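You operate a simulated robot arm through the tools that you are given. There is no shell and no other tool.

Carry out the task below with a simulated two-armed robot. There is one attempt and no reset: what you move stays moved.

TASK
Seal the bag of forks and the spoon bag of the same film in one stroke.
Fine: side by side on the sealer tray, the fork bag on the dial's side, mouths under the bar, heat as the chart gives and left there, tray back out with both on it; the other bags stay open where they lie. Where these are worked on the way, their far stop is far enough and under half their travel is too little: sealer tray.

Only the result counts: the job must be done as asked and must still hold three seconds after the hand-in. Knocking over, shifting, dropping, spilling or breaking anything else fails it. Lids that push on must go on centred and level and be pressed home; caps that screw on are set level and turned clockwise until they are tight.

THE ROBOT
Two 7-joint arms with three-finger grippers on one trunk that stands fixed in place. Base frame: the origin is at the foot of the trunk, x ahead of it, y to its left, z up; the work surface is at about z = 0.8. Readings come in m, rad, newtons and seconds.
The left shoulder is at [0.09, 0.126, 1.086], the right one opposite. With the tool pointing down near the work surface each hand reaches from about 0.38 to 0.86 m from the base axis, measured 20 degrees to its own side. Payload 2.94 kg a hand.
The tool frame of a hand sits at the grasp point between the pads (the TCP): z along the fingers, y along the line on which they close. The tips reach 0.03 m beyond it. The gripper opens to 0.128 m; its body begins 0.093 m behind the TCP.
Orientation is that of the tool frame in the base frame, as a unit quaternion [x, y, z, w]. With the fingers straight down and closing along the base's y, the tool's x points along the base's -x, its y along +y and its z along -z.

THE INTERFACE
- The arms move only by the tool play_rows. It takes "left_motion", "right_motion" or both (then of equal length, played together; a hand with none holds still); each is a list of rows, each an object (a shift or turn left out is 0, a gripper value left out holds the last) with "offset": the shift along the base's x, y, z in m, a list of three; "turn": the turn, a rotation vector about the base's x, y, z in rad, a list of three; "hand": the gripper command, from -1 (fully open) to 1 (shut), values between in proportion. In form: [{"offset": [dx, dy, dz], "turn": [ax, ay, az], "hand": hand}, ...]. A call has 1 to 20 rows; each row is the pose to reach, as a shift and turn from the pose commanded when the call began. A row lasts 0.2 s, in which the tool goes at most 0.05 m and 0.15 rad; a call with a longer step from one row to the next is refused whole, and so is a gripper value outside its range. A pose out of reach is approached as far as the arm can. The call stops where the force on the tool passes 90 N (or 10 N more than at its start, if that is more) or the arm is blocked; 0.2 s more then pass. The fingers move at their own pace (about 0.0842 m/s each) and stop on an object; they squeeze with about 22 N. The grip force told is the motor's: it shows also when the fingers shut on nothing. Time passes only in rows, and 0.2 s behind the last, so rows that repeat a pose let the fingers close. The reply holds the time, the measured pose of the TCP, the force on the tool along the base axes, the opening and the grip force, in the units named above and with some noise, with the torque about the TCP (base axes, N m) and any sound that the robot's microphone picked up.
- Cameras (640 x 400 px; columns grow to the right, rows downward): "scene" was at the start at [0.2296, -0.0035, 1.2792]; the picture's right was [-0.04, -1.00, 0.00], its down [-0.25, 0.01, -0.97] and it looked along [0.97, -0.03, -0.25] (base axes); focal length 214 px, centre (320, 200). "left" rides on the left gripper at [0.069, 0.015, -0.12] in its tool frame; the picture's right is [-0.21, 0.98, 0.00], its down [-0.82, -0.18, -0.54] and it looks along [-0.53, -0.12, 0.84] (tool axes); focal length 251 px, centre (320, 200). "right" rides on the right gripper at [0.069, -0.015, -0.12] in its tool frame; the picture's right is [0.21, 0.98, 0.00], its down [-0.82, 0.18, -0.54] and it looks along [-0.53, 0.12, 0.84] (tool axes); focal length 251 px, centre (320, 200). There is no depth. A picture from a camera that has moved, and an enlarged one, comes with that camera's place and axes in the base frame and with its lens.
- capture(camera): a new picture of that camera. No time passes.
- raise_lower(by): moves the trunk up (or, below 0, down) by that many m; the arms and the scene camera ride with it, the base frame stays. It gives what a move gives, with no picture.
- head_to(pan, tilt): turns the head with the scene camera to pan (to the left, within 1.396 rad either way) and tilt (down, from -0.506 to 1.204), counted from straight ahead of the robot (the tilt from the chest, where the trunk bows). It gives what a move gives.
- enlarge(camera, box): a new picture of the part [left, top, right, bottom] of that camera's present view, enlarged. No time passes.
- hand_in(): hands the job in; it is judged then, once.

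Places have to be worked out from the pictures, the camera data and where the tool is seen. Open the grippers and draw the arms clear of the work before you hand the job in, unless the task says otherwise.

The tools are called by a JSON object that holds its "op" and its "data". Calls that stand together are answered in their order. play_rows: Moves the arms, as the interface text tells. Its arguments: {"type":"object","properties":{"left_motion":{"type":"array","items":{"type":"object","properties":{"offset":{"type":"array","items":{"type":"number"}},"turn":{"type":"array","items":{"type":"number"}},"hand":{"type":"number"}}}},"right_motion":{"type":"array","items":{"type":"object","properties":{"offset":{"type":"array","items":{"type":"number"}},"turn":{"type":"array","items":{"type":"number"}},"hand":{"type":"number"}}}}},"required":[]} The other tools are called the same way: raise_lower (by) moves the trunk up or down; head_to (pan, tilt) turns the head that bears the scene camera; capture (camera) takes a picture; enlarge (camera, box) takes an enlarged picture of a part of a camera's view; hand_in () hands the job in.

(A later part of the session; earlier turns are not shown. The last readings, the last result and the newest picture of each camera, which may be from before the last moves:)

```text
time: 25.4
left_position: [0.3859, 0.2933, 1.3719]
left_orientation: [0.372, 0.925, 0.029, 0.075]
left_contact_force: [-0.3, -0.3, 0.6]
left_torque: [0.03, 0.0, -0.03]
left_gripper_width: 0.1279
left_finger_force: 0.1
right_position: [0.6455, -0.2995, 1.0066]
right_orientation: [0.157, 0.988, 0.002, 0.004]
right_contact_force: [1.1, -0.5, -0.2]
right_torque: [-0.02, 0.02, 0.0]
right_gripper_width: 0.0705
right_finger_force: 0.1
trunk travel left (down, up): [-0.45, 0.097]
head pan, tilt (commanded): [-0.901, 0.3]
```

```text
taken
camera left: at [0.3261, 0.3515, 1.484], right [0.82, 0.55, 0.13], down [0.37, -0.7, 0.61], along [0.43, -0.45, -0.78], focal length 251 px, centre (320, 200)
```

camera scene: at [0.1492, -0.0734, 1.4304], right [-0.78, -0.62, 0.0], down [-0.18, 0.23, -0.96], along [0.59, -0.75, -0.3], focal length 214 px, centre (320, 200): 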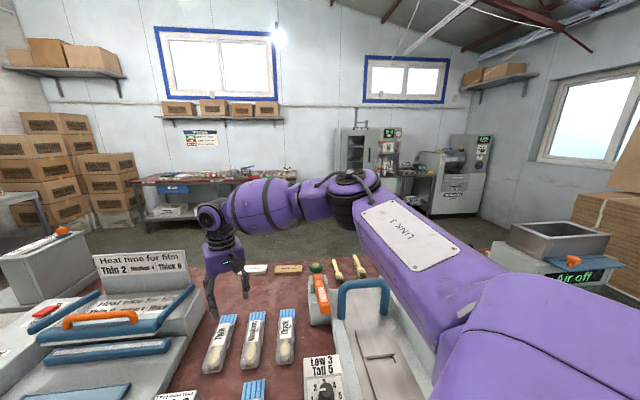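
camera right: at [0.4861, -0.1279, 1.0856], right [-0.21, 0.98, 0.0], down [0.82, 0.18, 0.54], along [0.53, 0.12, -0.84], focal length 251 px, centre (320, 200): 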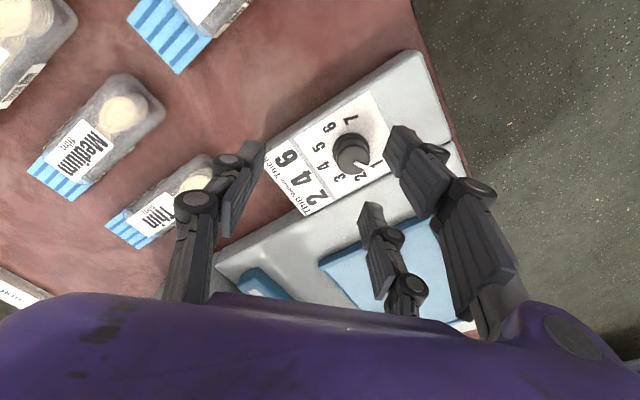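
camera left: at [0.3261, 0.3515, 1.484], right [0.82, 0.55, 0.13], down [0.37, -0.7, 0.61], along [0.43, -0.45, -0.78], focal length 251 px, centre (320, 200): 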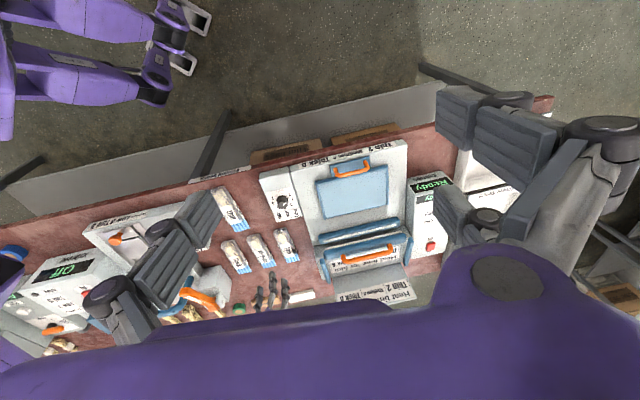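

The upper arm seems pinned at about −43° azimuth. I look at the left arm's posture for comparison.

{"op": "head_to", "data": {"pan": 0.9, "tilt": 0.3}}

{"op": "capture", "data": {"camera": "scene"}}

{"op": "head_to", "data": {"pan": 1.39, "tilt": 0.3}}

{"op": "capture", "data": {"camera": "scene"}}

```text
time: 27.2
left_position: [0.3844, 0.2922, 1.372]
left_orientation: [0.372, 0.925, 0.03, 0.075]
left_contact_force: [0.6, 0.4, -0.5]
left_torque: [-0.05, 0.02, 0.0]
left_gripper_width: 0.128
left_finger_force: 0.1
right_position: [0.6448, -0.3, 1.0076]
right_orientation: [0.156, 0.988, 0.001, 0.004]
right_contact_force: [0.5, 0.6, -0.3]
right_torque: [0.03, -0.02, 0.01]
right_gripper_width: 0.0704
right_finger_force: 0.0
trunk travel left (down, up): [-0.45, 0.097]
head pan, tilt (commanded): [0.901, 0.3]
```

```text
taken
camera scene: at [0.1492, 0.073, 1.4304], right [0.78, -0.62, 0.0], down [-0.18, -0.23, -0.96], along [0.59, 0.75, -0.3], focal length 214 px, centre (320, 200)
```

scene: 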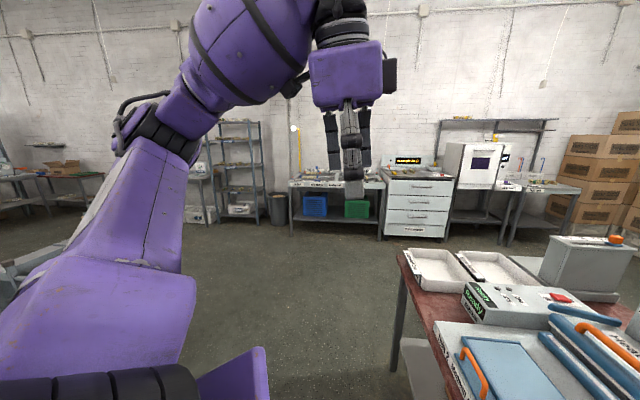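

```text
time: 28.2
left_position: [0.3856, 0.2916, 1.373]
left_orientation: [0.373, 0.924, 0.029, 0.075]
left_contact_force: [1.0, -0.2, -0.1]
left_torque: [-0.01, -0.01, -0.04]
left_gripper_width: 0.1281
left_finger_force: 0.1
right_position: [0.6455, -0.3002, 1.0065]
right_orientation: [0.156, 0.988, 0.002, 0.005]
right_contact_force: [-0.2, 0.2, 0.3]
right_torque: [0.01, -0.02, -0.01]
right_gripper_width: 0.0704
right_finger_force: 0.0
trunk travel left (down, up): [-0.45, 0.097]
head pan, tilt (commanded): [1.389, 0.3]
```

```text
taken
camera scene: at [0.1082, 0.0917, 1.4304], right [0.98, -0.18, 0.0], down [-0.05, -0.29, -0.96], along [0.17, 0.94, -0.3], focal length 214 px, centre (320, 200)
```

scene: 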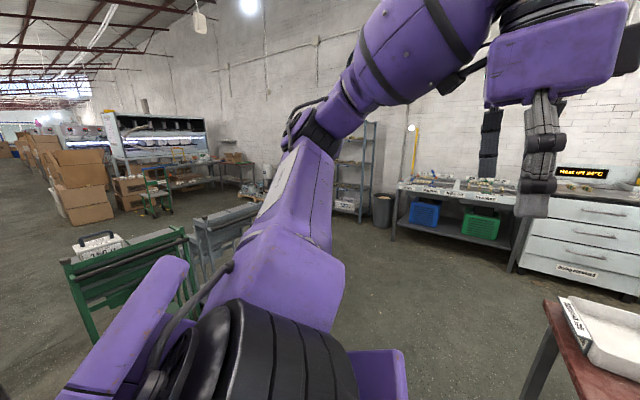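

I'll bring the right hand up and back, then lower the trunk to its original height, and look for a better arm posture near the work surface.

{"op": "play_rows", "data": {"right_motion": [{"offset": [-0.02, 0.0, 0.035]}, {"offset": [-0.04, 0.0, 0.07]}, {"offset": [-0.06, 0.0, 0.105]}, {"offset": [-0.08, 0.0, 0.14]}, {"offset": [-0.1, 0.0, 0.175]}, {"offset": [-0.12, 0.0, 0.21]}, {"offset": [-0.14, 0.0, 0.24]}]}}

{"op": "raise_lower", "data": {"by": -0.15}}

{"op": "head_to", "data": {"pan": -0.9, "tilt": 0.3}}

{"op": "capture", "data": {"camera": "scene"}}

```text
time: 29.8
left_position: [0.3831, 0.2937, 1.3724]
left_orientation: [0.372, 0.925, 0.03, 0.075]
left_contact_force: [-0.4, 0.7, 1.2]
left_torque: [-0.02, 0.0, -0.01]
left_gripper_width: 0.1279
left_finger_force: 0.0
right_position: [0.5029, -0.2997, 1.2475]
right_orientation: [0.157, 0.988, 0.0, 0.002]
right_contact_force: [-0.9, -0.2, 0.7]
right_torque: [-0.01, -0.01, 0.01]
right_gripper_width: 0.0702
right_finger_force: 0.0
trunk travel left (down, up): [-0.45, 0.097]
head pan, tilt (commanded): [1.389, 0.3]
```

```text
time: 31.5
left_position: [0.4284, 0.2928, 1.1703]
left_orientation: [0.373, 0.928, -0.001, 0.0]
left_contact_force: [0.7, -0.1, 0.5]
left_torque: [0.0, 0.0, 0.02]
left_gripper_width: 0.1281
left_finger_force: 0.0
right_position: [0.5045, -0.3007, 1.0978]
right_orientation: [0.157, 0.988, 0.002, 0.003]
right_contact_force: [0.4, -0.9, 0.1]
right_torque: [0.02, -0.02, -0.01]
right_gripper_width: 0.0703
right_finger_force: 0.1
trunk travel left (down, up): [-0.3, 0.247]
head pan, tilt (commanded): [1.389, 0.3]
```

```text
time: 33.6
left_position: [0.4289, 0.293, 1.1702]
left_orientation: [0.374, 0.927, 0.0, -0.001]
left_contact_force: [0.4, 1.0, -0.2]
left_torque: [-0.02, 0.0, 0.03]
left_gripper_width: 0.1282
left_finger_force: 0.1
right_position: [0.5052, -0.3006, 1.0979]
right_orientation: [0.157, 0.988, 0.001, 0.003]
right_contact_force: [0.0, -0.2, 0.2]
right_torque: [0.01, -0.02, -0.01]
right_gripper_width: 0.0704
right_finger_force: 0.1
trunk travel left (down, up): [-0.3, 0.247]
head pan, tilt (commanded): [-0.901, 0.3]
```

```text
taken
camera scene: at [0.1943, -0.0732, 1.2751], right [-0.78, -0.62, 0.0], down [-0.18, 0.23, -0.96], along [0.59, -0.75, -0.3], focal length 214 px, centre (320, 200)
```

scene: 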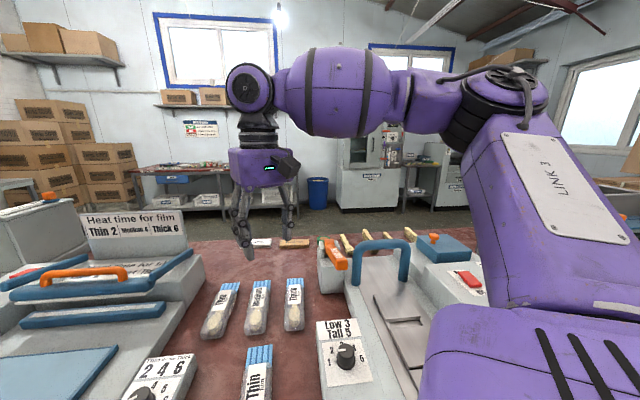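

Now the right arm is at original trunk height with vertical hand. I descend to z≈0.93 here and then move toward the knob to see if the low approach works.

{"op": "play_rows", "data": {"right_motion": [{"offset": [0.0, 0.0, -0.045]}, {"offset": [0.0, 0.0, -0.09]}, {"offset": [0.0, 0.0, -0.13]}, {"offset": [0.0, 0.0, -0.165]}, {"offset": [0.01, 0.03, -0.165]}, {"offset": [0.02, 0.06, -0.165]}, {"offset": [0.03, 0.09, -0.165]}, {"offset": [0.04, 0.12, -0.165]}, {"offset": [0.05, 0.15, -0.165]}, {"offset": [0.06, 0.18, -0.165]}, {"offset": [0.07, 0.21, -0.165]}]}}

{"op": "capture", "data": {"camera": "scene"}}

```text
time: 36.0
left_position: [0.4272, 0.294, 1.1704]
left_orientation: [0.374, 0.927, -0.001, 0.0]
left_contact_force: [-0.3, 1.1, 0.3]
left_torque: [-0.01, -0.05, 0.02]
left_gripper_width: 0.1277
left_finger_force: 0.0
right_position: [0.564, -0.1195, 0.9346]
right_orientation: [0.157, 0.988, 0.002, 0.004]
right_contact_force: [-0.6, -0.6, 1.1]
right_torque: [-0.02, -0.02, 0.0]
right_gripper_width: 0.0704
right_finger_force: 0.0
right hand out of reach, approached as far as the arm can: row 11
trunk travel left (down, up): [-0.3, 0.247]
head pan, tilt (commanded): [-0.901, 0.3]
```

```text
taken
camera scene: at [0.1934, -0.0732, 1.2753], right [-0.78, -0.62, 0.0], down [-0.18, 0.23, -0.96], along [0.59, -0.75, -0.3], focal length 214 px, centre (320, 200)
```

scene: 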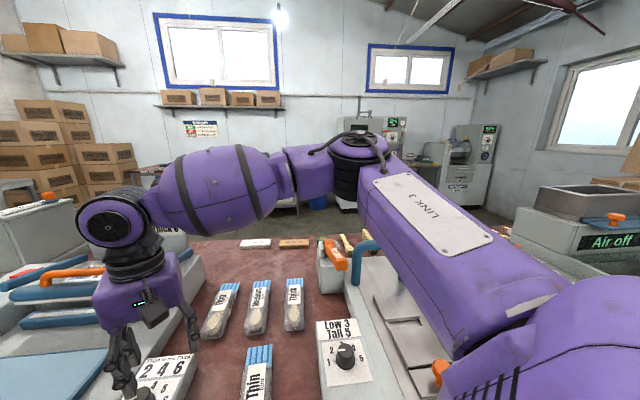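

The boundary is the same from both paths. I take a second view from another pan to measure the forearm slope precisely at this limit.

{"op": "head_to", "data": {"pan": -0.45, "tilt": 0.1}}

{"op": "capture", "data": {"camera": "scene"}}

{"op": "head_to", "data": {"pan": -1.39, "tilt": 0.2}}

{"op": "capture", "data": {"camera": "scene"}}

```text
time: 36.9
left_position: [0.4288, 0.2931, 1.1705]
left_orientation: [0.373, 0.928, -0.001, -0.001]
left_contact_force: [0.0, 0.1, 0.1]
left_torque: [-0.01, -0.01, 0.0]
left_gripper_width: 0.1279
left_finger_force: 0.1
right_position: [0.5632, -0.1195, 0.9336]
right_orientation: [0.157, 0.988, 0.002, 0.003]
right_contact_force: [-0.6, -0.9, 1.0]
right_torque: [-0.04, 0.01, 0.0]
right_gripper_width: 0.0702
right_finger_force: 0.0
trunk travel left (down, up): [-0.3, 0.247]
head pan, tilt (commanded): [-0.45, 0.099]
```

```text
taken
camera scene: at [0.219, -0.0402, 1.2938], right [-0.44, -0.9, 0.0], down [-0.09, 0.04, -0.99], along [0.9, -0.43, -0.1], focal length 214 px, centre (320, 200)
```

scene: 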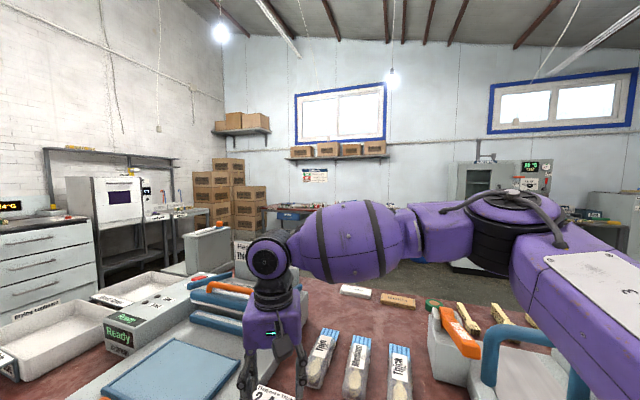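

```text
time: 38.2
left_position: [0.4282, 0.2929, 1.1698]
left_orientation: [0.374, 0.927, -0.001, -0.002]
left_contact_force: [-0.6, -0.3, 0.2]
left_torque: [-0.02, 0.02, 0.0]
left_gripper_width: 0.128
left_finger_force: 0.1
right_position: [0.564, -0.1204, 0.9333]
right_orientation: [0.157, 0.988, 0.002, 0.002]
right_contact_force: [-1.0, 0.1, -0.5]
right_torque: [0.01, 0.05, -0.02]
right_gripper_width: 0.0704
right_finger_force: 0.1
trunk travel left (down, up): [-0.3, 0.247]
head pan, tilt (commanded): [-1.389, 0.201]
```

```text
taken
camera scene: at [0.1532, -0.0917, 1.2844], right [-0.98, -0.18, 0.0], down [-0.04, 0.2, -0.98], along [0.18, -0.96, -0.2], focal length 214 px, centre (320, 200)
```

scene: 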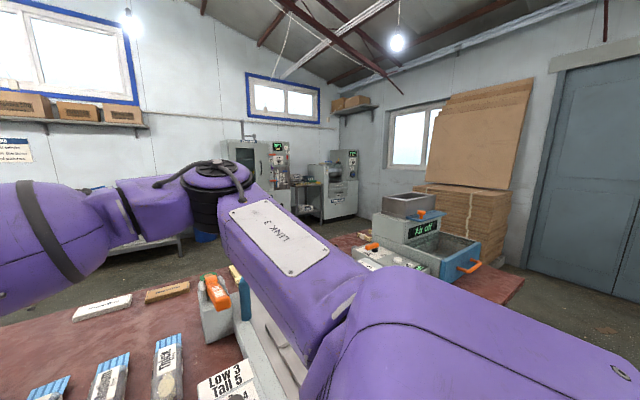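

At the limit the forearm slopes down only ~14°, so the wrist bend (~76°) may be the limit. Test: tilt fingers toward the forearm direction while moving the wrist further inward; if accepted, it's the wrist bend and not the shoulder.

{"op": "play_rows", "data": {"right_motion": [{"offset": [0.0, 0.0, 0.03]}, {"offset": [0.02, 0.02, 0.035], "turn": [0.1, -0.095, 0]}, {"offset": [0.045, 0.048, 0.04], "turn": [0.2, -0.19, 0]}, {"offset": [0.045, 0.07, 0.04], "turn": [0.2, -0.19, 0]}, {"offset": [0.045, 0.09, 0.04], "turn": [0.2, -0.19, 0]}, {"offset": [0.045, 0.11, 0.04], "turn": [0.2, -0.19, 0]}]}}

```text
time: 39.6
left_position: [0.4276, 0.2933, 1.1691]
left_orientation: [0.374, 0.928, -0.001, -0.001]
left_contact_force: [0.8, 0.4, 0.2]
left_torque: [0.04, -0.04, 0.01]
left_gripper_width: 0.1279
left_finger_force: 0.1
right_position: [0.6092, -0.0706, 0.9727]
right_orientation: [0.155, 0.978, 0.114, 0.081]
right_contact_force: [-1.2, 0.6, -1.2]
right_torque: [0.0, -0.02, 0.0]
right_gripper_width: 0.0704
right_finger_force: 0.1
right hand out of reach, approached as far as the arm can: row 4, 5, 6
trunk travel left (down, up): [-0.3, 0.247]
head pan, tilt (commanded): [-1.389, 0.201]
```

Wrist itself can't go further inward: a shoulder-side limit. I test with the trunk lowered instead: first lift the hand, then lower 0.15 m.

{"op": "play_rows", "data": {"right_motion": [{"offset": [-0.01, -0.02, 0.04], "turn": [-0.1, 0.095, 0]}, {"offset": [-0.02, -0.05, 0.075], "turn": [-0.2, 0.19, 0]}, {"offset": [-0.05, -0.08, 0.1], "turn": [-0.2, 0.19, 0]}, {"offset": [-0.08, -0.09, 0.13], "turn": [-0.2, 0.19, 0]}]}}

{"op": "raise_lower", "data": {"by": -0.15}}

```text
time: 40.6
left_position: [0.4274, 0.2929, 1.17]
left_orientation: [0.374, 0.927, 0.0, -0.001]
left_contact_force: [0.7, 0.1, 0.4]
left_torque: [0.03, 0.0, -0.03]
left_gripper_width: 0.1279
left_finger_force: 0.1
right_position: [0.5295, -0.1626, 1.1048]
right_orientation: [0.156, 0.988, 0.001, 0.003]
right_contact_force: [-0.5, -0.3, -0.2]
right_torque: [0.0, 0.0, 0.01]
right_gripper_width: 0.0704
right_finger_force: 0.2
right hand out of reach, approached as far as the arm can: row 1, 2
trunk travel left (down, up): [-0.3, 0.247]
head pan, tilt (commanded): [-1.389, 0.201]
```

```text
time: 42.3
left_position: [0.4699, 0.2924, 0.9702]
left_orientation: [0.373, 0.926, -0.025, -0.058]
left_contact_force: [-0.6, 0.4, 0.3]
left_torque: [0.01, 0.0, -0.01]
left_gripper_width: 0.1278
left_finger_force: 0.1
right_position: [0.5283, -0.1606, 0.9551]
right_orientation: [0.157, 0.988, 0.001, 0.004]
right_contact_force: [-1.1, -0.1, 0.5]
right_torque: [0.0, -0.04, 0.02]
right_gripper_width: 0.0699
right_finger_force: 0.1
trunk travel left (down, up): [-0.15, 0.397]
head pan, tilt (commanded): [-1.389, 0.201]
```

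The right hand kept x,y and orientation while riding down. Now I test moving inward to the knob at this lower trunk height.

{"op": "play_rows", "data": {"right_motion": [{"offset": [0.015, 0.025, 0.0]}, {"offset": [0.03, 0.05, 0.0]}, {"offset": [0.045, 0.083, 0.0]}, {"offset": [0.045, 0.083, 0.0]}]}}

{"op": "head_to", "data": {"pan": -0.9, "tilt": 0.3}}

{"op": "capture", "data": {"camera": "scene"}}

```text
time: 43.3
left_position: [0.4722, 0.2913, 0.9696]
left_orientation: [0.373, 0.926, -0.026, -0.058]
left_contact_force: [0.1, 0.2, -0.2]
left_torque: [0.01, 0.05, -0.01]
left_gripper_width: 0.1275
left_finger_force: 0.0
right_position: [0.5655, -0.1015, 0.9529]
right_orientation: [0.157, 0.988, 0.001, 0.003]
right_contact_force: [-0.1, -0.8, 0.0]
right_torque: [0.02, 0.03, 0.01]
right_gripper_width: 0.0707
right_finger_force: 0.1
right hand out of reach, approached as far as the arm can: row 3, 4
trunk travel left (down, up): [-0.15, 0.397]
head pan, tilt (commanded): [-1.389, 0.201]
```

```text
time: 44.2
left_position: [0.4714, 0.2923, 0.9701]
left_orientation: [0.373, 0.926, -0.025, -0.058]
left_contact_force: [0.5, 0.4, 0.1]
left_torque: [0.01, -0.01, 0.01]
left_gripper_width: 0.1281
left_finger_force: 0.0
right_position: [0.5661, -0.1011, 0.9542]
right_orientation: [0.156, 0.988, 0.002, 0.003]
right_contact_force: [0.1, 0.5, 0.2]
right_torque: [-0.02, 0.0, 0.0]
right_gripper_width: 0.0704
right_finger_force: 0.1
trunk travel left (down, up): [-0.15, 0.397]
head pan, tilt (commanded): [-0.901, 0.3]
```

```text
taken
camera scene: at [0.2443, -0.0733, 1.1126], right [-0.78, -0.62, 0.0], down [-0.18, 0.23, -0.96], along [0.59, -0.75, -0.3], focal length 214 px, centre (320, 200)
```

scene: 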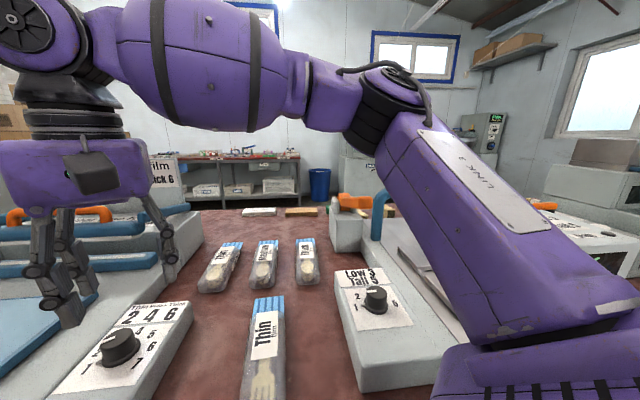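

Two cm more inward with the trunk lower, so lowering helps. Now I test the left hand's reach toward the tray at this trunk height: straighten it and move forward over the sealer.

{"op": "play_rows", "data": {"left_motion": [{"offset": [0.0, 0.0, 0.03], "turn": [0, -0.12, 0]}, {"offset": [0.02, -0.02, 0.06], "turn": [0, -0.12, 0.1]}, {"offset": [0.05, -0.04, 0.08], "turn": [0, -0.12, 0.2]}, {"offset": [0.08, -0.06, 0.08], "turn": [0, -0.12, 0.3]}, {"offset": [0.11, -0.08, 0.08], "turn": [0, -0.12, 0.4]}, {"offset": [0.14, -0.1, 0.08], "turn": [0, -0.12, 0.5]}, {"offset": [0.17, -0.12, 0.08], "turn": [0, -0.12, 0.6]}, {"offset": [0.2, -0.14, 0.08], "turn": [0, -0.12, 0.7]}]}}

```text
time: 46.0
left_position: [0.6735, 0.1504, 1.0487]
left_orientation: [0.032, 0.999, -0.021, 0.008]
left_contact_force: [-0.8, -0.1, 0.1]
left_torque: [0.03, -0.02, 0.01]
left_gripper_width: 0.1281
left_finger_force: 0.0
left hand out of reach, approached as far as the arm can: row 1, 2, 3
right_position: [0.5676, -0.1027, 0.952]
right_orientation: [0.157, 0.988, 0.001, 0.002]
right_contact_force: [0.2, 0.4, -0.4]
right_torque: [0.01, 0.02, 0.03]
right_gripper_width: 0.0702
right_finger_force: 0.0
trunk travel left (down, up): [-0.15, 0.397]
head pan, tilt (commanded): [-0.901, 0.3]
```

The left hand reached (0.674, 0.150, 1.049) without trouble once yawed toward zero. I look at its posture and continue probing toward the tray centre.

{"op": "play_rows", "data": {"left_motion": [{"offset": [0.02, -0.02, 0.0]}, {"offset": [0.04, -0.04, 0.0]}, {"offset": [0.06, -0.06, 0.0]}, {"offset": [0.08, -0.09, 0.0]}]}}

{"op": "head_to", "data": {"pan": 0.7, "tilt": 0.3}}

{"op": "capture", "data": {"camera": "scene"}}

```text
time: 47.0
left_position: [0.7517, 0.0611, 1.0493]
left_orientation: [0.033, 0.999, -0.021, 0.009]
left_contact_force: [0.2, -1.5, -0.1]
left_torque: [0.02, -0.02, 0.02]
left_gripper_width: 0.1276
left_finger_force: 0.0
right_position: [0.565, -0.103, 0.9528]
right_orientation: [0.156, 0.988, 0.002, 0.003]
right_contact_force: [0.4, 0.0, 0.2]
right_torque: [-0.02, 0.04, 0.01]
right_gripper_width: 0.0707
right_finger_force: 0.1
trunk travel left (down, up): [-0.15, 0.397]
head pan, tilt (commanded): [-0.901, 0.3]
```

```text
time: 48.7
left_position: [0.7515, 0.0617, 1.0488]
left_orientation: [0.034, 0.999, -0.022, 0.009]
left_contact_force: [-0.1, 0.3, 0.2]
left_torque: [-0.02, 0.02, -0.04]
left_gripper_width: 0.1281
left_finger_force: 0.1
right_position: [0.5661, -0.102, 0.9535]
right_orientation: [0.157, 0.988, 0.001, 0.002]
right_contact_force: [0.1, -0.4, -0.1]
right_torque: [0.01, -0.02, -0.04]
right_gripper_width: 0.0702
right_finger_force: 0.1
trunk travel left (down, up): [-0.15, 0.397]
head pan, tilt (commanded): [0.7, 0.3]
```

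```text
taken
camera scene: at [0.2578, 0.06, 1.1126], right [0.64, -0.77, 0.0], down [-0.23, -0.19, -0.96], along [0.73, 0.61, -0.3], focal length 214 px, centre (320, 200)
```

scene: 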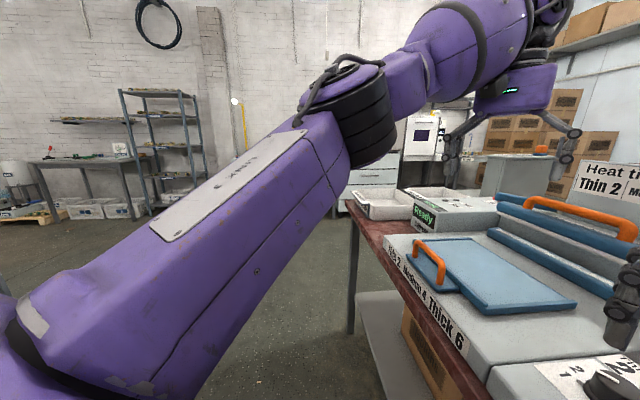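

The left arm reaches the tray centre with the trunk lowered. I now mimic the mirror path with the right arm: withdraw outward, then go diagonally forward-inward with yaw ~0, with left backed off a bit.

{"op": "play_rows", "data": {"left_motion": [{"offset": [-0.02, 0.02, 0.0]}, {"offset": [-0.04, 0.04, 0.0]}, {"offset": [-0.06, 0.06, 0.0]}, {"offset": [-0.08, 0.09, 0.0]}, {"offset": [-0.1, 0.11, 0.0]}, {"offset": [-0.12, 0.13, 0.0]}], "right_motion": [{"offset": [-0.01, -0.02, 0.03], "turn": [0, 0, 0.05]}, {"offset": [-0.025, -0.05, 0.06], "turn": [0, 0, 0.1]}, {"offset": [-0.04, -0.08, 0.09], "turn": [0, 0, 0.15]}, {"offset": [-0.055, -0.11, 0.1], "turn": [0, 0, 0.2]}, {"offset": [-0.075, -0.15, 0.1], "turn": [0, 0, 0.25]}, {"offset": [-0.096, -0.19, 0.1], "turn": [0, 0, 0.32]}]}}

{"op": "play_rows", "data": {"right_motion": [{"offset": [0.03, 0.02, 0.0]}, {"offset": [0.06, 0.04, 0.0]}, {"offset": [0.09, 0.06, 0.0]}, {"offset": [0.12, 0.08, 0.0]}, {"offset": [0.15, 0.1, 0.0]}, {"offset": [0.18, 0.12, 0.0]}, {"offset": [0.2, 0.14, 0.0]}]}}

```text
time: 50.1
left_position: [0.6299, 0.1922, 1.0498]
left_orientation: [0.034, 0.999, -0.022, 0.009]
left_contact_force: [0.2, -0.1, -0.3]
left_torque: [0.03, -0.01, -0.02]
left_gripper_width: 0.128
left_finger_force: 0.1
right_position: [0.4671, -0.2915, 1.0552]
right_orientation: [-0.004, 1.0, 0.001, 0.003]
right_contact_force: [0.3, -0.2, -0.3]
right_torque: [0.01, -0.02, 0.0]
right_gripper_width: 0.0705
right_finger_force: 0.0
trunk travel left (down, up): [-0.15, 0.397]
head pan, tilt (commanded): [0.7, 0.3]
```

```text
time: 51.7
left_position: [0.6328, 0.1922, 1.0488]
left_orientation: [0.034, 0.999, -0.021, 0.008]
left_contact_force: [0.2, -0.5, -1.0]
left_torque: [0.0, 0.03, -0.03]
left_gripper_width: 0.128
left_finger_force: 0.1
right_position: [0.6245, -0.1902, 1.0339]
right_orientation: [-0.003, 1.0, 0.0, 0.001]
right_contact_force: [0.2, 0.5, -0.5]
right_torque: [0.0, 0.0, 0.03]
right_gripper_width: 0.0707
right_finger_force: 0.1
right hand out of reach, approached as far as the arm can: row 5, 6, 7
trunk travel left (down, up): [-0.15, 0.397]
head pan, tilt (commanded): [0.7, 0.3]
```

The left arm passes freely where the right sticks, so the right arm is in a worse configuration. I look at the right arm's posture here.

{"op": "head_to", "data": {"pan": -0.7, "tilt": 0.3}}

{"op": "capture", "data": {"camera": "scene"}}

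{"op": "capture", "data": {"camera": "left"}}

```text
time: 53.2
left_position: [0.6316, 0.1924, 1.0494]
left_orientation: [0.034, 0.999, -0.022, 0.009]
left_contact_force: [0.8, -0.1, 0.4]
left_torque: [-0.02, -0.02, 0.02]
left_gripper_width: 0.128
left_finger_force: 0.1
right_position: [0.6239, -0.1892, 1.0358]
right_orientation: [-0.003, 1.0, 0.002, 0.003]
right_contact_force: [0.1, 0.4, 0.8]
right_torque: [0.01, 0.0, -0.01]
right_gripper_width: 0.0704
right_finger_force: 0.0
trunk travel left (down, up): [-0.15, 0.397]
head pan, tilt (commanded): [-0.7, 0.3]
```

```text
taken
camera scene: at [0.2578, -0.0602, 1.1126], right [-0.64, -0.77, 0.0], down [-0.23, 0.19, -0.96], along [0.73, -0.61, -0.3], focal length 214 px, centre (320, 200)
```

scene: 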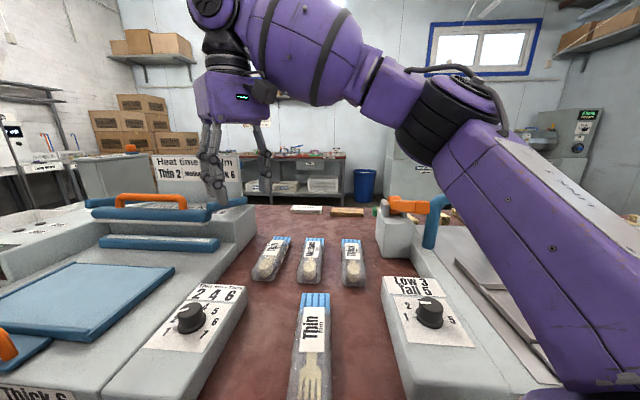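

```text
taken
camera left: at [0.561, 0.2172, 1.1679], right [0.28, 0.96, -0.04], down [0.8, -0.21, 0.56], along [0.53, -0.19, -0.83], focal length 251 px, centre (320, 200)
```

left: 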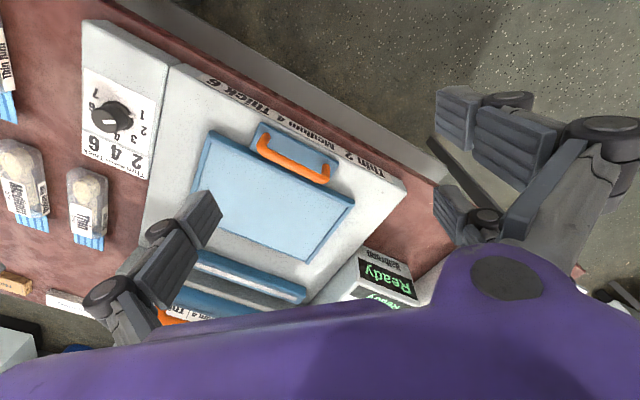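

I'll retract the right arm to its side and test how far inward the left hand can go (knob, bags), since it's in the better configuration.

{"op": "play_rows", "data": {"right_motion": [{"offset": [-0.04, -0.03, 0.02]}, {"offset": [-0.08, -0.06, 0.04]}, {"offset": [-0.12, -0.09, 0.06]}, {"offset": [-0.16, -0.12, 0.08]}, {"offset": [-0.18, -0.15, 0.1]}, {"offset": [-0.2, -0.18, 0.12]}], "left_motion": [{"offset": [0.0, -0.04, 0.0]}, {"offset": [-0.01, -0.08, 0.0]}, {"offset": [-0.02, -0.12, 0.0]}, {"offset": [-0.03, -0.16, 0.0]}, {"offset": [-0.04, -0.2, 0.0]}, {"offset": [-0.05, -0.24, 0.0]}]}}

{"op": "play_rows", "data": {"left_motion": [{"offset": [0.0, -0.02, 0.0]}, {"offset": [0.0, -0.04, 0.0]}, {"offset": [0.0, -0.06, 0.0]}, {"offset": [0.0, -0.08, 0.0]}, {"offset": [0.0, -0.1, 0.0]}]}}

```text
refused: row 1 steps farther than a row can; nothing moved
```

```text
time: 54.5
left_position: [0.6322, 0.0909, 1.0488]
left_orientation: [0.035, 0.999, -0.02, 0.008]
left_contact_force: [0.4, 0.0, -0.9]
left_torque: [-0.01, 0.03, -0.02]
left_gripper_width: 0.128
left_finger_force: 0.0
right_position: [0.6238, -0.1901, 1.0363]
right_orientation: [-0.003, 1.0, 0.001, 0.003]
right_contact_force: [-0.2, -0.3, 0.6]
right_torque: [-0.01, -0.01, 0.0]
right_gripper_width: 0.0706
right_finger_force: 0.1
trunk travel left (down, up): [-0.15, 0.397]
head pan, tilt (commanded): [-0.7, 0.3]
```

Right's step was slightly too long. I retract the right hand with smaller steps, then continue left inward.

{"op": "play_rows", "data": {"right_motion": [{"offset": [-0.03, -0.03, 0.015]}, {"offset": [-0.06, -0.06, 0.03]}, {"offset": [-0.09, -0.09, 0.045]}, {"offset": [-0.12, -0.12, 0.06]}, {"offset": [-0.15, -0.15, 0.075]}, {"offset": [-0.18, -0.18, 0.09]}, {"offset": [-0.2, -0.2, 0.1]}]}}

{"op": "play_rows", "data": {"left_motion": [{"offset": [-0.01, -0.03, 0.0]}, {"offset": [-0.02, -0.06, 0.0]}, {"offset": [-0.03, -0.09, 0.0]}, {"offset": [-0.04, -0.12, 0.0]}, {"offset": [-0.05, -0.15, 0.0]}, {"offset": [-0.06, -0.17, 0.0]}]}}

```text
time: 56.0
left_position: [0.6326, 0.0922, 1.0503]
left_orientation: [0.033, 0.999, -0.023, 0.009]
left_contact_force: [-0.4, -0.8, 0.0]
left_torque: [0.02, -0.03, 0.03]
left_gripper_width: 0.1279
left_finger_force: 0.1
right_position: [0.4235, -0.3914, 1.1355]
right_orientation: [-0.003, 1.0, 0.002, 0.003]
right_contact_force: [0.7, 1.1, 0.0]
right_torque: [0.03, -0.01, 0.0]
right_gripper_width: 0.0704
right_finger_force: 0.1
trunk travel left (down, up): [-0.15, 0.397]
head pan, tilt (commanded): [-0.7, 0.3]
```

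```text
time: 57.5
left_position: [0.5715, -0.0789, 1.0493]
left_orientation: [0.034, 0.999, -0.021, 0.008]
left_contact_force: [0.0, 0.5, 0.5]
left_torque: [0.03, -0.01, 0.03]
left_gripper_width: 0.1279
left_finger_force: 0.0
right_position: [0.4241, -0.3912, 1.1341]
right_orientation: [-0.003, 1.0, 0.003, 0.003]
right_contact_force: [-0.1, 0.3, -0.2]
right_torque: [0.04, 0.02, -0.01]
right_gripper_width: 0.0705
right_finger_force: 0.0
trunk travel left (down, up): [-0.15, 0.397]
head pan, tilt (commanded): [-0.7, 0.3]
```

The left hand is right above the knob and unconstrained, so left will turn the dial. I straighten its small tilt, lower it some and check alignment.

{"op": "play_rows", "data": {"left_motion": [{"offset": [0.0, 0.0, -0.03], "turn": [0.042, 0.016, 0.0], "hand": -0.1}, {"offset": [0.0, 0.0, -0.06], "turn": [0.042, 0.016, 0.0]}, {"offset": [0.0, 0.0, -0.1], "turn": [0.042, 0.016, 0.0]}, {"offset": [0.0, 0.0, -0.12], "turn": [0.042, 0.016, 0.0]}]}}

{"op": "capture", "data": {"camera": "left"}}

{"op": "head_to", "data": {"pan": -0.25, "tilt": 0.65}}

{"op": "capture", "data": {"camera": "scene"}}

```text
time: 58.5
left_position: [0.5706, -0.077, 0.9286]
left_orientation: [0.035, 0.999, -0.003, 0.0]
left_contact_force: [-0.8, -0.2, 0.1]
left_torque: [0.01, 0.01, 0.02]
left_gripper_width: 0.0702
left_finger_force: 0.0
right_position: [0.4238, -0.3917, 1.1351]
right_orientation: [-0.004, 1.0, 0.001, 0.003]
right_contact_force: [-0.2, 1.0, -0.3]
right_torque: [-0.02, -0.02, 0.0]
right_gripper_width: 0.0707
right_finger_force: 0.1
trunk travel left (down, up): [-0.15, 0.397]
head pan, tilt (commanded): [-0.7, 0.3]
```

```text
taken
camera left: at [0.5029, -0.0584, 1.0492], right [0.28, 0.96, 0.0], down [0.81, -0.23, 0.54], along [0.52, -0.15, -0.84], focal length 251 px, centre (320, 200)
```

left: 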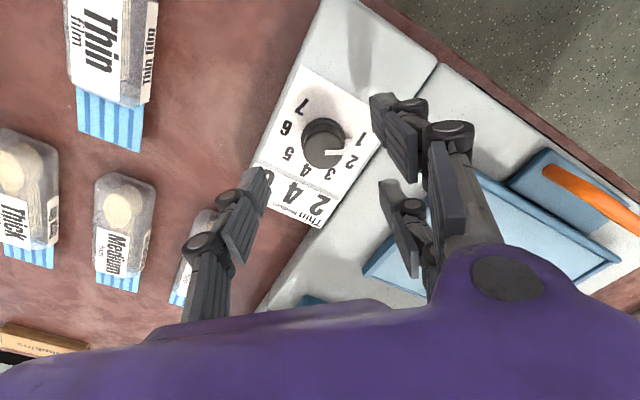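

```text
time: 59.4
left_position: [0.5718, -0.0771, 0.93]
left_orientation: [0.034, 0.999, -0.001, 0.0]
left_contact_force: [0.0, -0.6, 0.7]
left_torque: [0.0, -0.01, -0.02]
left_gripper_width: 0.0706
left_finger_force: 0.0
right_position: [0.4239, -0.3921, 1.1342]
right_orientation: [-0.003, 1.0, 0.002, 0.003]
right_contact_force: [-0.1, -0.1, -0.1]
right_torque: [-0.03, 0.03, 0.0]
right_gripper_width: 0.0704
right_finger_force: 0.1
trunk travel left (down, up): [-0.15, 0.397]
head pan, tilt (commanded): [-0.25, 0.649]
```

```text
taken
camera scene: at [0.2704, -0.0216, 1.0809], right [-0.25, -0.97, 0.0], down [-0.59, 0.15, -0.8], along [0.77, -0.2, -0.6], focal length 214 px, centre (320, 200)
```

scene: 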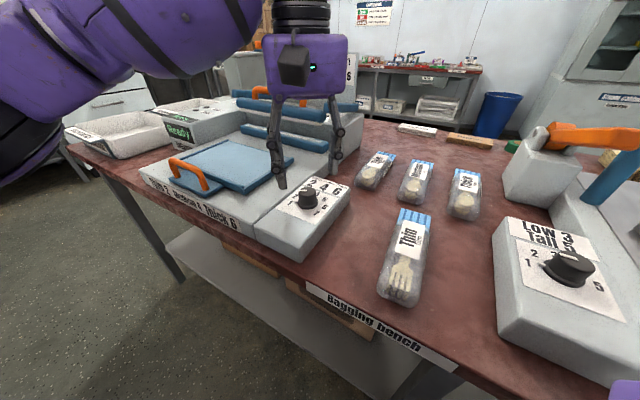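

The knob looks close to being on the hand axis. I enlarge the left view to check the alignment and pointer angle.

{"op": "enlarge", "data": {"camera": "left", "box": [260, 80, 400, 220]}}

{"op": "enlarge", "data": {"camera": "scene", "box": [250, 130, 370, 250]}}

```text
2.86 times, centred on (330, 150) of left
camera zoom: at [0.5031, -0.0583, 1.0496], right [0.28, 0.96, 0.0], down [0.81, -0.23, 0.54], along [0.52, -0.15, -0.84], focal length 718 px, centre (291, 343)
```

zoom: 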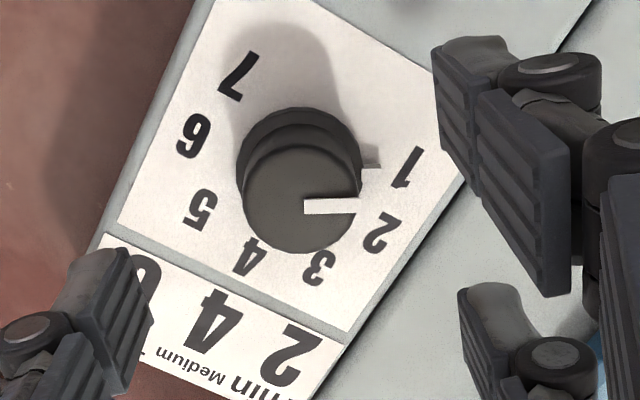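

```text
3.33 times, centred on (310, 190) of scene
camera zoom: at [0.2704, -0.0216, 1.0809], right [-0.25, -0.97, 0.0], down [-0.59, 0.15, -0.8], along [0.77, -0.2, -0.6], focal length 715 px, centre (353, 233)
```

zoom: 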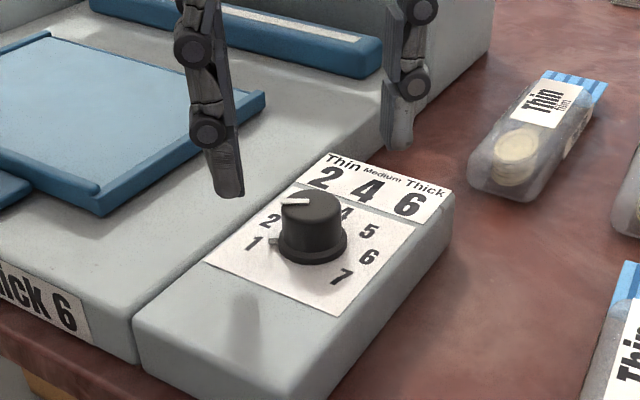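

Knob axis computed at (0.5745, −0.0755); pointer azimuth ≈74° (label 1), labels step ≈40°, so "2" is at ≈35°, a clockwise turn of ≈0.70 rad. I descend around the knob and close.

{"op": "play_rows", "data": {"left_motion": [{"offset": [0.003, 0.0015, -0.015]}, {"offset": [0.003, 0.0015, -0.035]}, {"offset": [0.003, 0.0015, -0.051]}, {"offset": [0.003, 0.0015, -0.051], "hand": 0.3}, {"offset": [0.003, 0.0015, -0.051], "hand": 0.7}, {"offset": [0.003, 0.0015, -0.051], "hand": 0.7}]}}

{"op": "enlarge", "data": {"camera": "scene", "box": [250, 130, 370, 250]}}

```text
time: 60.8
left_position: [0.5746, -0.0789, 0.8769]
left_orientation: [0.035, 0.999, -0.002, 0.0]
left_contact_force: [-2.8, -11.7, -2.7]
left_torque: [-0.32, -0.09, -0.03]
left_gripper_width: 0.0277
left_finger_force: 6.1
right_position: [0.4252, -0.3926, 1.1336]
right_orientation: [-0.004, 1.0, 0.002, 0.004]
right_contact_force: [0.2, -0.7, 0.5]
right_torque: [-0.03, -0.02, -0.02]
right_gripper_width: 0.0701
right_finger_force: 0.0
trunk travel left (down, up): [-0.15, 0.397]
head pan, tilt (commanded): [-0.25, 0.649]
```

```text
3.33 times, centred on (310, 190) of scene
camera zoom: at [0.2704, -0.0226, 1.0808], right [-0.25, -0.97, 0.0], down [-0.59, 0.15, -0.8], along [0.77, -0.2, -0.6], focal length 715 px, centre (353, 233)
```

zoom: 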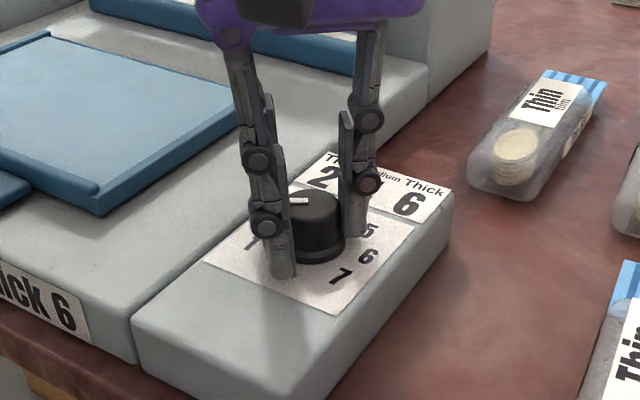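

Gripped (0.028 m), slight side force meaning the knob centre is ~3 mm toward −y; I shift the hand there and turn −0.70 rad clockwise.

{"op": "play_rows", "data": {"left_motion": [{"offset": [0.0, -0.003, 0.0], "hand": 0.85}, {"offset": [0.0, -0.003, 0.0]}, {"offset": [0.0, -0.003, 0.0], "turn": [0, 0, -0.1]}, {"offset": [0.0, -0.003, 0.0], "turn": [0, 0, -0.2]}, {"offset": [0.0, -0.003, 0.0], "turn": [0, 0, -0.3]}, {"offset": [0.0, -0.003, 0.0], "turn": [0, 0, -0.4]}, {"offset": [0.0, -0.003, 0.0], "turn": [0, 0, -0.5]}, {"offset": [0.0, -0.003, 0.0], "turn": [0, 0, -0.6]}, {"offset": [0.0, -0.003, 0.0], "turn": [0, 0, -0.7]}, {"offset": [0.0, -0.003, 0.0], "turn": [0, 0, -0.7]}]}}

{"op": "enlarge", "data": {"camera": "scene", "box": [270, 160, 350, 240]}}

```text
time: 63.0
left_position: [0.5728, -0.0797, 0.8785]
left_orientation: [0.376, 0.927, -0.001, -0.001]
left_contact_force: [-14.3, -14.3, -7.0]
left_torque: [-0.26, 0.36, 0.03]
left_gripper_width: 0.0239
left_finger_force: 10.4
right_position: [0.4234, -0.3935, 1.1348]
right_orientation: [-0.003, 1.0, 0.001, 0.003]
right_contact_force: [0.4, -0.4, 0.1]
right_torque: [0.01, -0.02, -0.01]
right_gripper_width: 0.0704
right_finger_force: 0.0
trunk travel left (down, up): [-0.15, 0.397]
head pan, tilt (commanded): [-0.25, 0.649]
```

```text
5.00 times, centred on (310, 200) of scene
camera zoom: at [0.2696, -0.023, 1.081], right [-0.25, -0.97, 0.0], down [-0.59, 0.15, -0.8], along [0.77, -0.2, -0.6], focal length 1072 px, centre (370, 200)
```

zoom: 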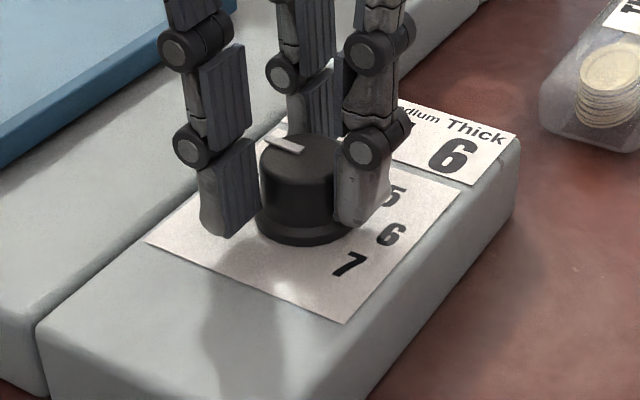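

The pointer has moved. I open the fingers and lift straight up to read the dial.

{"op": "play_rows", "data": {"left_motion": [{"offset": [0.0, 0.0, 0.0], "hand": 0.2}, {"offset": [0.0, 0.0, 0.0], "hand": -0.1}, {"offset": [0.0, 0.0, 0.02], "hand": -0.1}, {"offset": [0.0, 0.0, 0.06]}, {"offset": [0.0, 0.0, 0.1]}]}}

{"op": "enlarge", "data": {"camera": "scene", "box": [270, 160, 350, 240]}}

{"op": "capture", "data": {"camera": "left"}}

```text
time: 64.2
left_position: [0.5736, -0.0793, 0.9808]
left_orientation: [0.375, 0.927, 0.0, -0.001]
left_contact_force: [-0.4, 0.2, 0.2]
left_torque: [-0.02, -0.02, -0.02]
left_gripper_width: 0.0703
left_finger_force: 0.0
right_position: [0.4234, -0.3912, 1.1346]
right_orientation: [-0.004, 1.0, 0.002, 0.003]
right_contact_force: [-0.3, 0.3, 0.9]
right_torque: [-0.01, -0.02, 0.0]
right_gripper_width: 0.0704
right_finger_force: 0.2
trunk travel left (down, up): [-0.15, 0.397]
head pan, tilt (commanded): [-0.25, 0.649]
```

```text
5.00 times, centred on (310, 200) of scene
camera zoom: at [0.2696, -0.0216, 1.0811], right [-0.25, -0.97, 0.0], down [-0.59, 0.15, -0.8], along [0.77, -0.2, -0.6], focal length 1072 px, centre (370, 200)
```

zoom: 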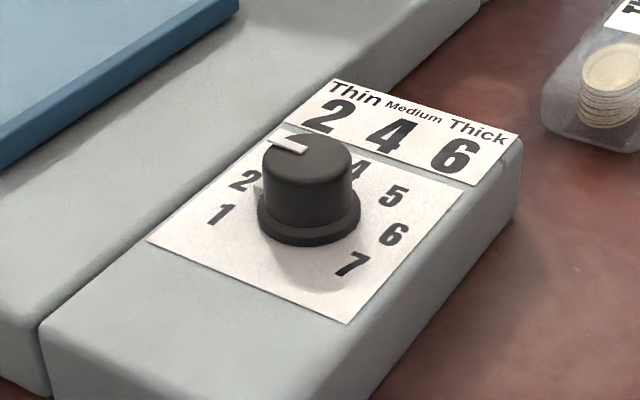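

```text
taken
camera left: at [0.5343, -0.021, 1.1004], right [0.83, 0.55, 0.0], down [0.47, -0.7, 0.54], along [0.3, -0.45, -0.84], focal length 251 px, centre (320, 200)
```

left: 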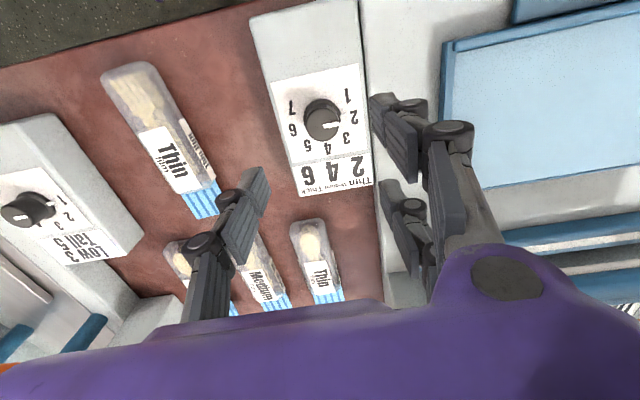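

The tick now lies by "2". I enlarge the left view to check the pointer angle accurately.

{"op": "enlarge", "data": {"camera": "left", "box": [270, 70, 380, 200]}}

```text
3.08 times, centred on (325, 135) of left
camera zoom: at [0.5343, -0.021, 1.1004], right [0.83, 0.55, 0.0], down [0.47, -0.7, 0.54], along [0.3, -0.45, -0.84], focal length 774 px, centre (305, 400)
```

zoom: 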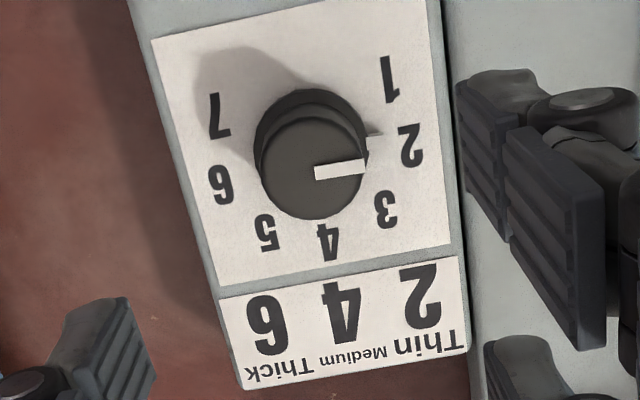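

Pointer reads ≈38.6° against ≈34–35° for "2" – about 4° short. I re-grip and nudge another −0.07 rad.

{"op": "play_rows", "data": {"left_motion": [{"offset": [0.0, 0.0, -0.04]}, {"offset": [-0.001, -0.001, -0.08]}, {"offset": [-0.001, -0.001, -0.102]}, {"offset": [-0.001, -0.001, -0.102], "hand": 0.3}, {"offset": [-0.001, -0.001, -0.102], "hand": 0.75}, {"offset": [-0.001, -0.001, -0.102], "hand": 0.75}, {"offset": [-0.001, -0.001, -0.102], "turn": [0, 0, -0.04]}, {"offset": [-0.001, -0.001, -0.102], "turn": [0, 0, -0.085]}, {"offset": [-0.001, -0.001, -0.102], "turn": [0, 0, -0.085]}, {"offset": [-0.001, -0.001, -0.102], "turn": [0, 0, -0.085], "hand": 0.2}, {"offset": [-0.001, -0.001, -0.102], "turn": [0, 0, -0.085], "hand": -0.1}, {"offset": [-0.001, -0.001, -0.08], "turn": [0, 0, -0.085]}, {"offset": [0, 0, -0.04], "turn": [0, 0, -0.085]}, {"offset": [0, 0, 0], "turn": [0, 0, 0]}]}}

{"op": "enlarge", "data": {"camera": "left", "box": [270, 70, 380, 200]}}

```text
time: 67.2
left_position: [0.5733, -0.08, 0.9782]
left_orientation: [0.375, 0.927, -0.001, 0.0]
left_contact_force: [-0.4, -0.3, 0.0]
left_torque: [-0.03, 0.01, 0.0]
left_gripper_width: 0.0704
left_finger_force: 0.0
right_position: [0.4236, -0.3924, 1.1346]
right_orientation: [-0.004, 1.0, 0.002, 0.004]
right_contact_force: [0.2, -0.4, 0.7]
right_torque: [-0.01, -0.04, 0.05]
right_gripper_width: 0.0702
right_finger_force: 0.1
trunk travel left (down, up): [-0.15, 0.397]
head pan, tilt (commanded): [-0.25, 0.649]
```

```text
3.08 times, centred on (325, 135) of left
camera zoom: at [0.5336, -0.0208, 1.099], right [0.83, 0.55, 0.0], down [0.47, -0.7, 0.54], along [0.3, -0.45, -0.84], focal length 774 px, centre (305, 400)
```

zoom: 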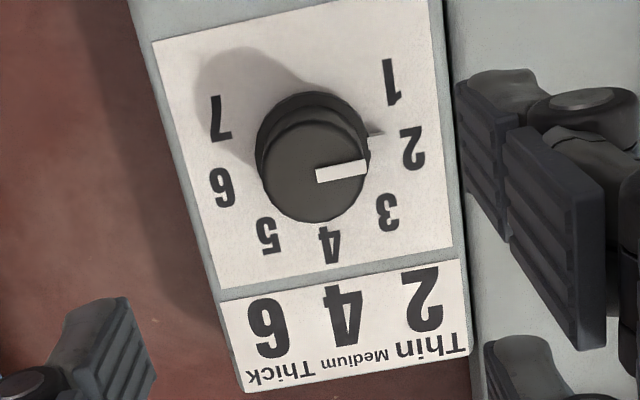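

The re-grip may have nudged it back slightly. I zoom more tightly for an accurate angle reading.

{"op": "enlarge", "data": {"camera": "left", "box": [295, 80, 365, 150]}}

{"op": "enlarge", "data": {"camera": "scene", "box": [285, 170, 335, 220]}}

```text
5.71 times, centred on (330, 115) of left
camera zoom: at [0.5336, -0.0208, 1.099], right [0.83, 0.55, 0.0], down [0.47, -0.7, 0.54], along [0.3, -0.45, -0.84], focal length 1437 px, centre (263, 686)
```

zoom: 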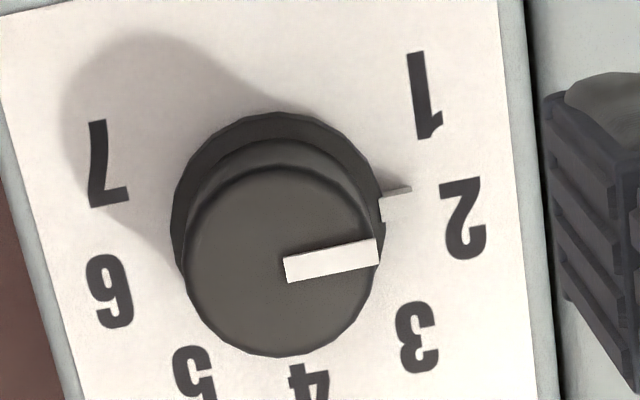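

```text
8.00 times, centred on (310, 195) of scene
camera zoom: at [0.2696, -0.0217, 1.0811], right [-0.25, -0.97, 0.0], down [-0.59, 0.15, -0.8], along [0.77, -0.2, -0.6], focal length 1716 px, centre (400, 240)
```

zoom: 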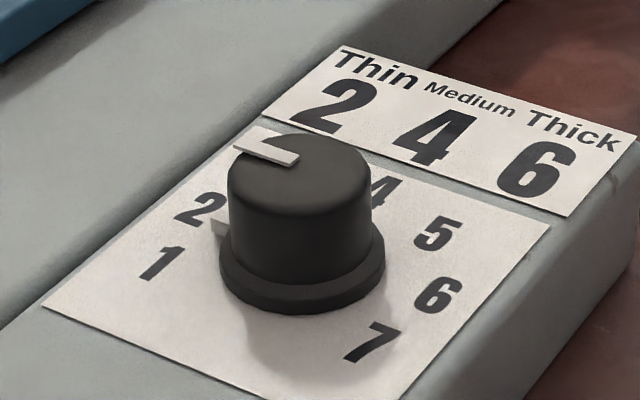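

Careful back-projection puts the pointer at about 45–49°, so it's still ~12° short of "2" (~34°). I re-grip and turn a further −0.25 rad, then check before and after release.

{"op": "play_rows", "data": {"left_motion": [{"offset": [0.0, 0.0, -0.04]}, {"offset": [0.0, 0.0, -0.08]}, {"offset": [0.0, 0.0, -0.1]}, {"offset": [0.0, 0.0, -0.1], "hand": 0.3}, {"offset": [0.0, 0.0, -0.1], "hand": 0.8}, {"offset": [0.0, 0.0, -0.1], "hand": 0.9}, {"offset": [0.0, 0.0, -0.1], "hand": 0.9}]}}

{"op": "enlarge", "data": {"camera": "scene", "box": [285, 170, 335, 220]}}

{"op": "play_rows", "data": {"left_motion": [{"offset": [0.0, 0.0, 0], "turn": [0, 0, -0.08]}, {"offset": [0.0, 0.0, 0], "turn": [0, 0, -0.16]}, {"offset": [0.0, 0.0, 0], "turn": [0, 0, -0.25]}, {"offset": [0.0, 0.0, 0], "turn": [0, 0, -0.25]}]}}

{"op": "enlarge", "data": {"camera": "scene", "box": [285, 170, 335, 220]}}

```text
time: 68.8
left_position: [0.5729, -0.0809, 0.8794]
left_orientation: [0.376, 0.927, -0.001, -0.001]
left_contact_force: [-17.7, -15.0, -6.3]
left_torque: [-0.36, 0.4, 0.0]
left_gripper_width: 0.0217
left_finger_force: 11.4
right_position: [0.4228, -0.3931, 1.135]
right_orientation: [-0.003, 1.0, 0.001, 0.004]
right_contact_force: [0.3, 0.2, 0.8]
right_torque: [0.01, 0.0, 0.03]
right_gripper_width: 0.0703
right_finger_force: 0.0
trunk travel left (down, up): [-0.15, 0.397]
head pan, tilt (commanded): [-0.25, 0.649]
```

```text
8.00 times, centred on (310, 195) of scene
camera zoom: at [0.2693, -0.0228, 1.0811], right [-0.25, -0.97, 0.0], down [-0.58, 0.15, -0.8], along [0.77, -0.2, -0.6], focal length 1716 px, centre (400, 240)
```

zoom: 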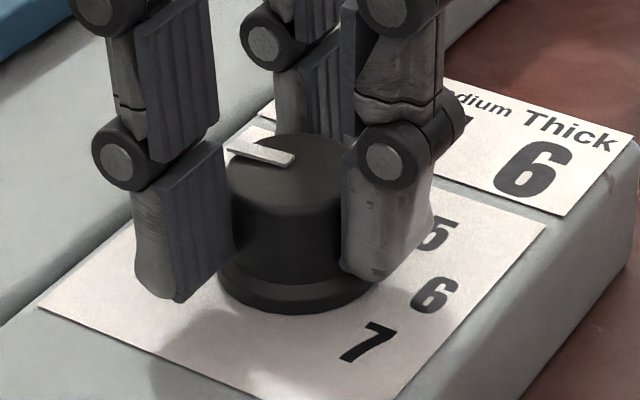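

```text
time: 69.8
left_position: [0.5723, -0.0803, 0.8798]
left_orientation: [0.489, 0.872, -0.001, -0.001]
left_contact_force: [-23.3, -11.5, -3.7]
left_torque: [-0.12, 0.66, 0.04]
left_gripper_width: 0.0235
left_finger_force: 13.2
right_position: [0.4228, -0.3932, 1.1357]
right_orientation: [-0.003, 1.0, 0.002, 0.005]
right_contact_force: [0.0, 0.0, 0.4]
right_torque: [0.0, -0.02, 0.0]
right_gripper_width: 0.0704
right_finger_force: 0.0
trunk travel left (down, up): [-0.15, 0.397]
head pan, tilt (commanded): [-0.25, 0.649]
```

```text
8.00 times, centred on (310, 195) of scene
camera zoom: at [0.2686, -0.0226, 1.0813], right [-0.25, -0.97, 0.0], down [-0.58, 0.15, -0.8], along [0.77, -0.2, -0.6], focal length 1716 px, centre (400, 240)
```

zoom: 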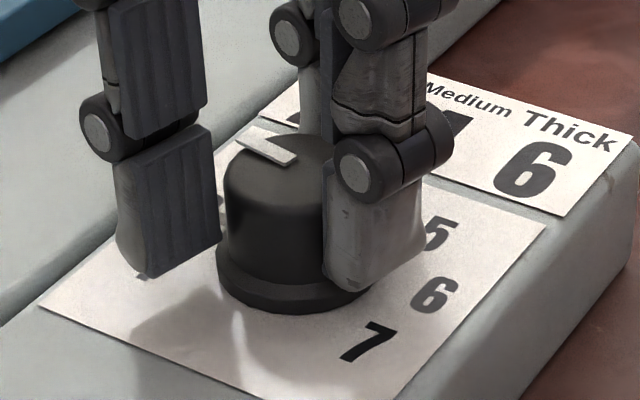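

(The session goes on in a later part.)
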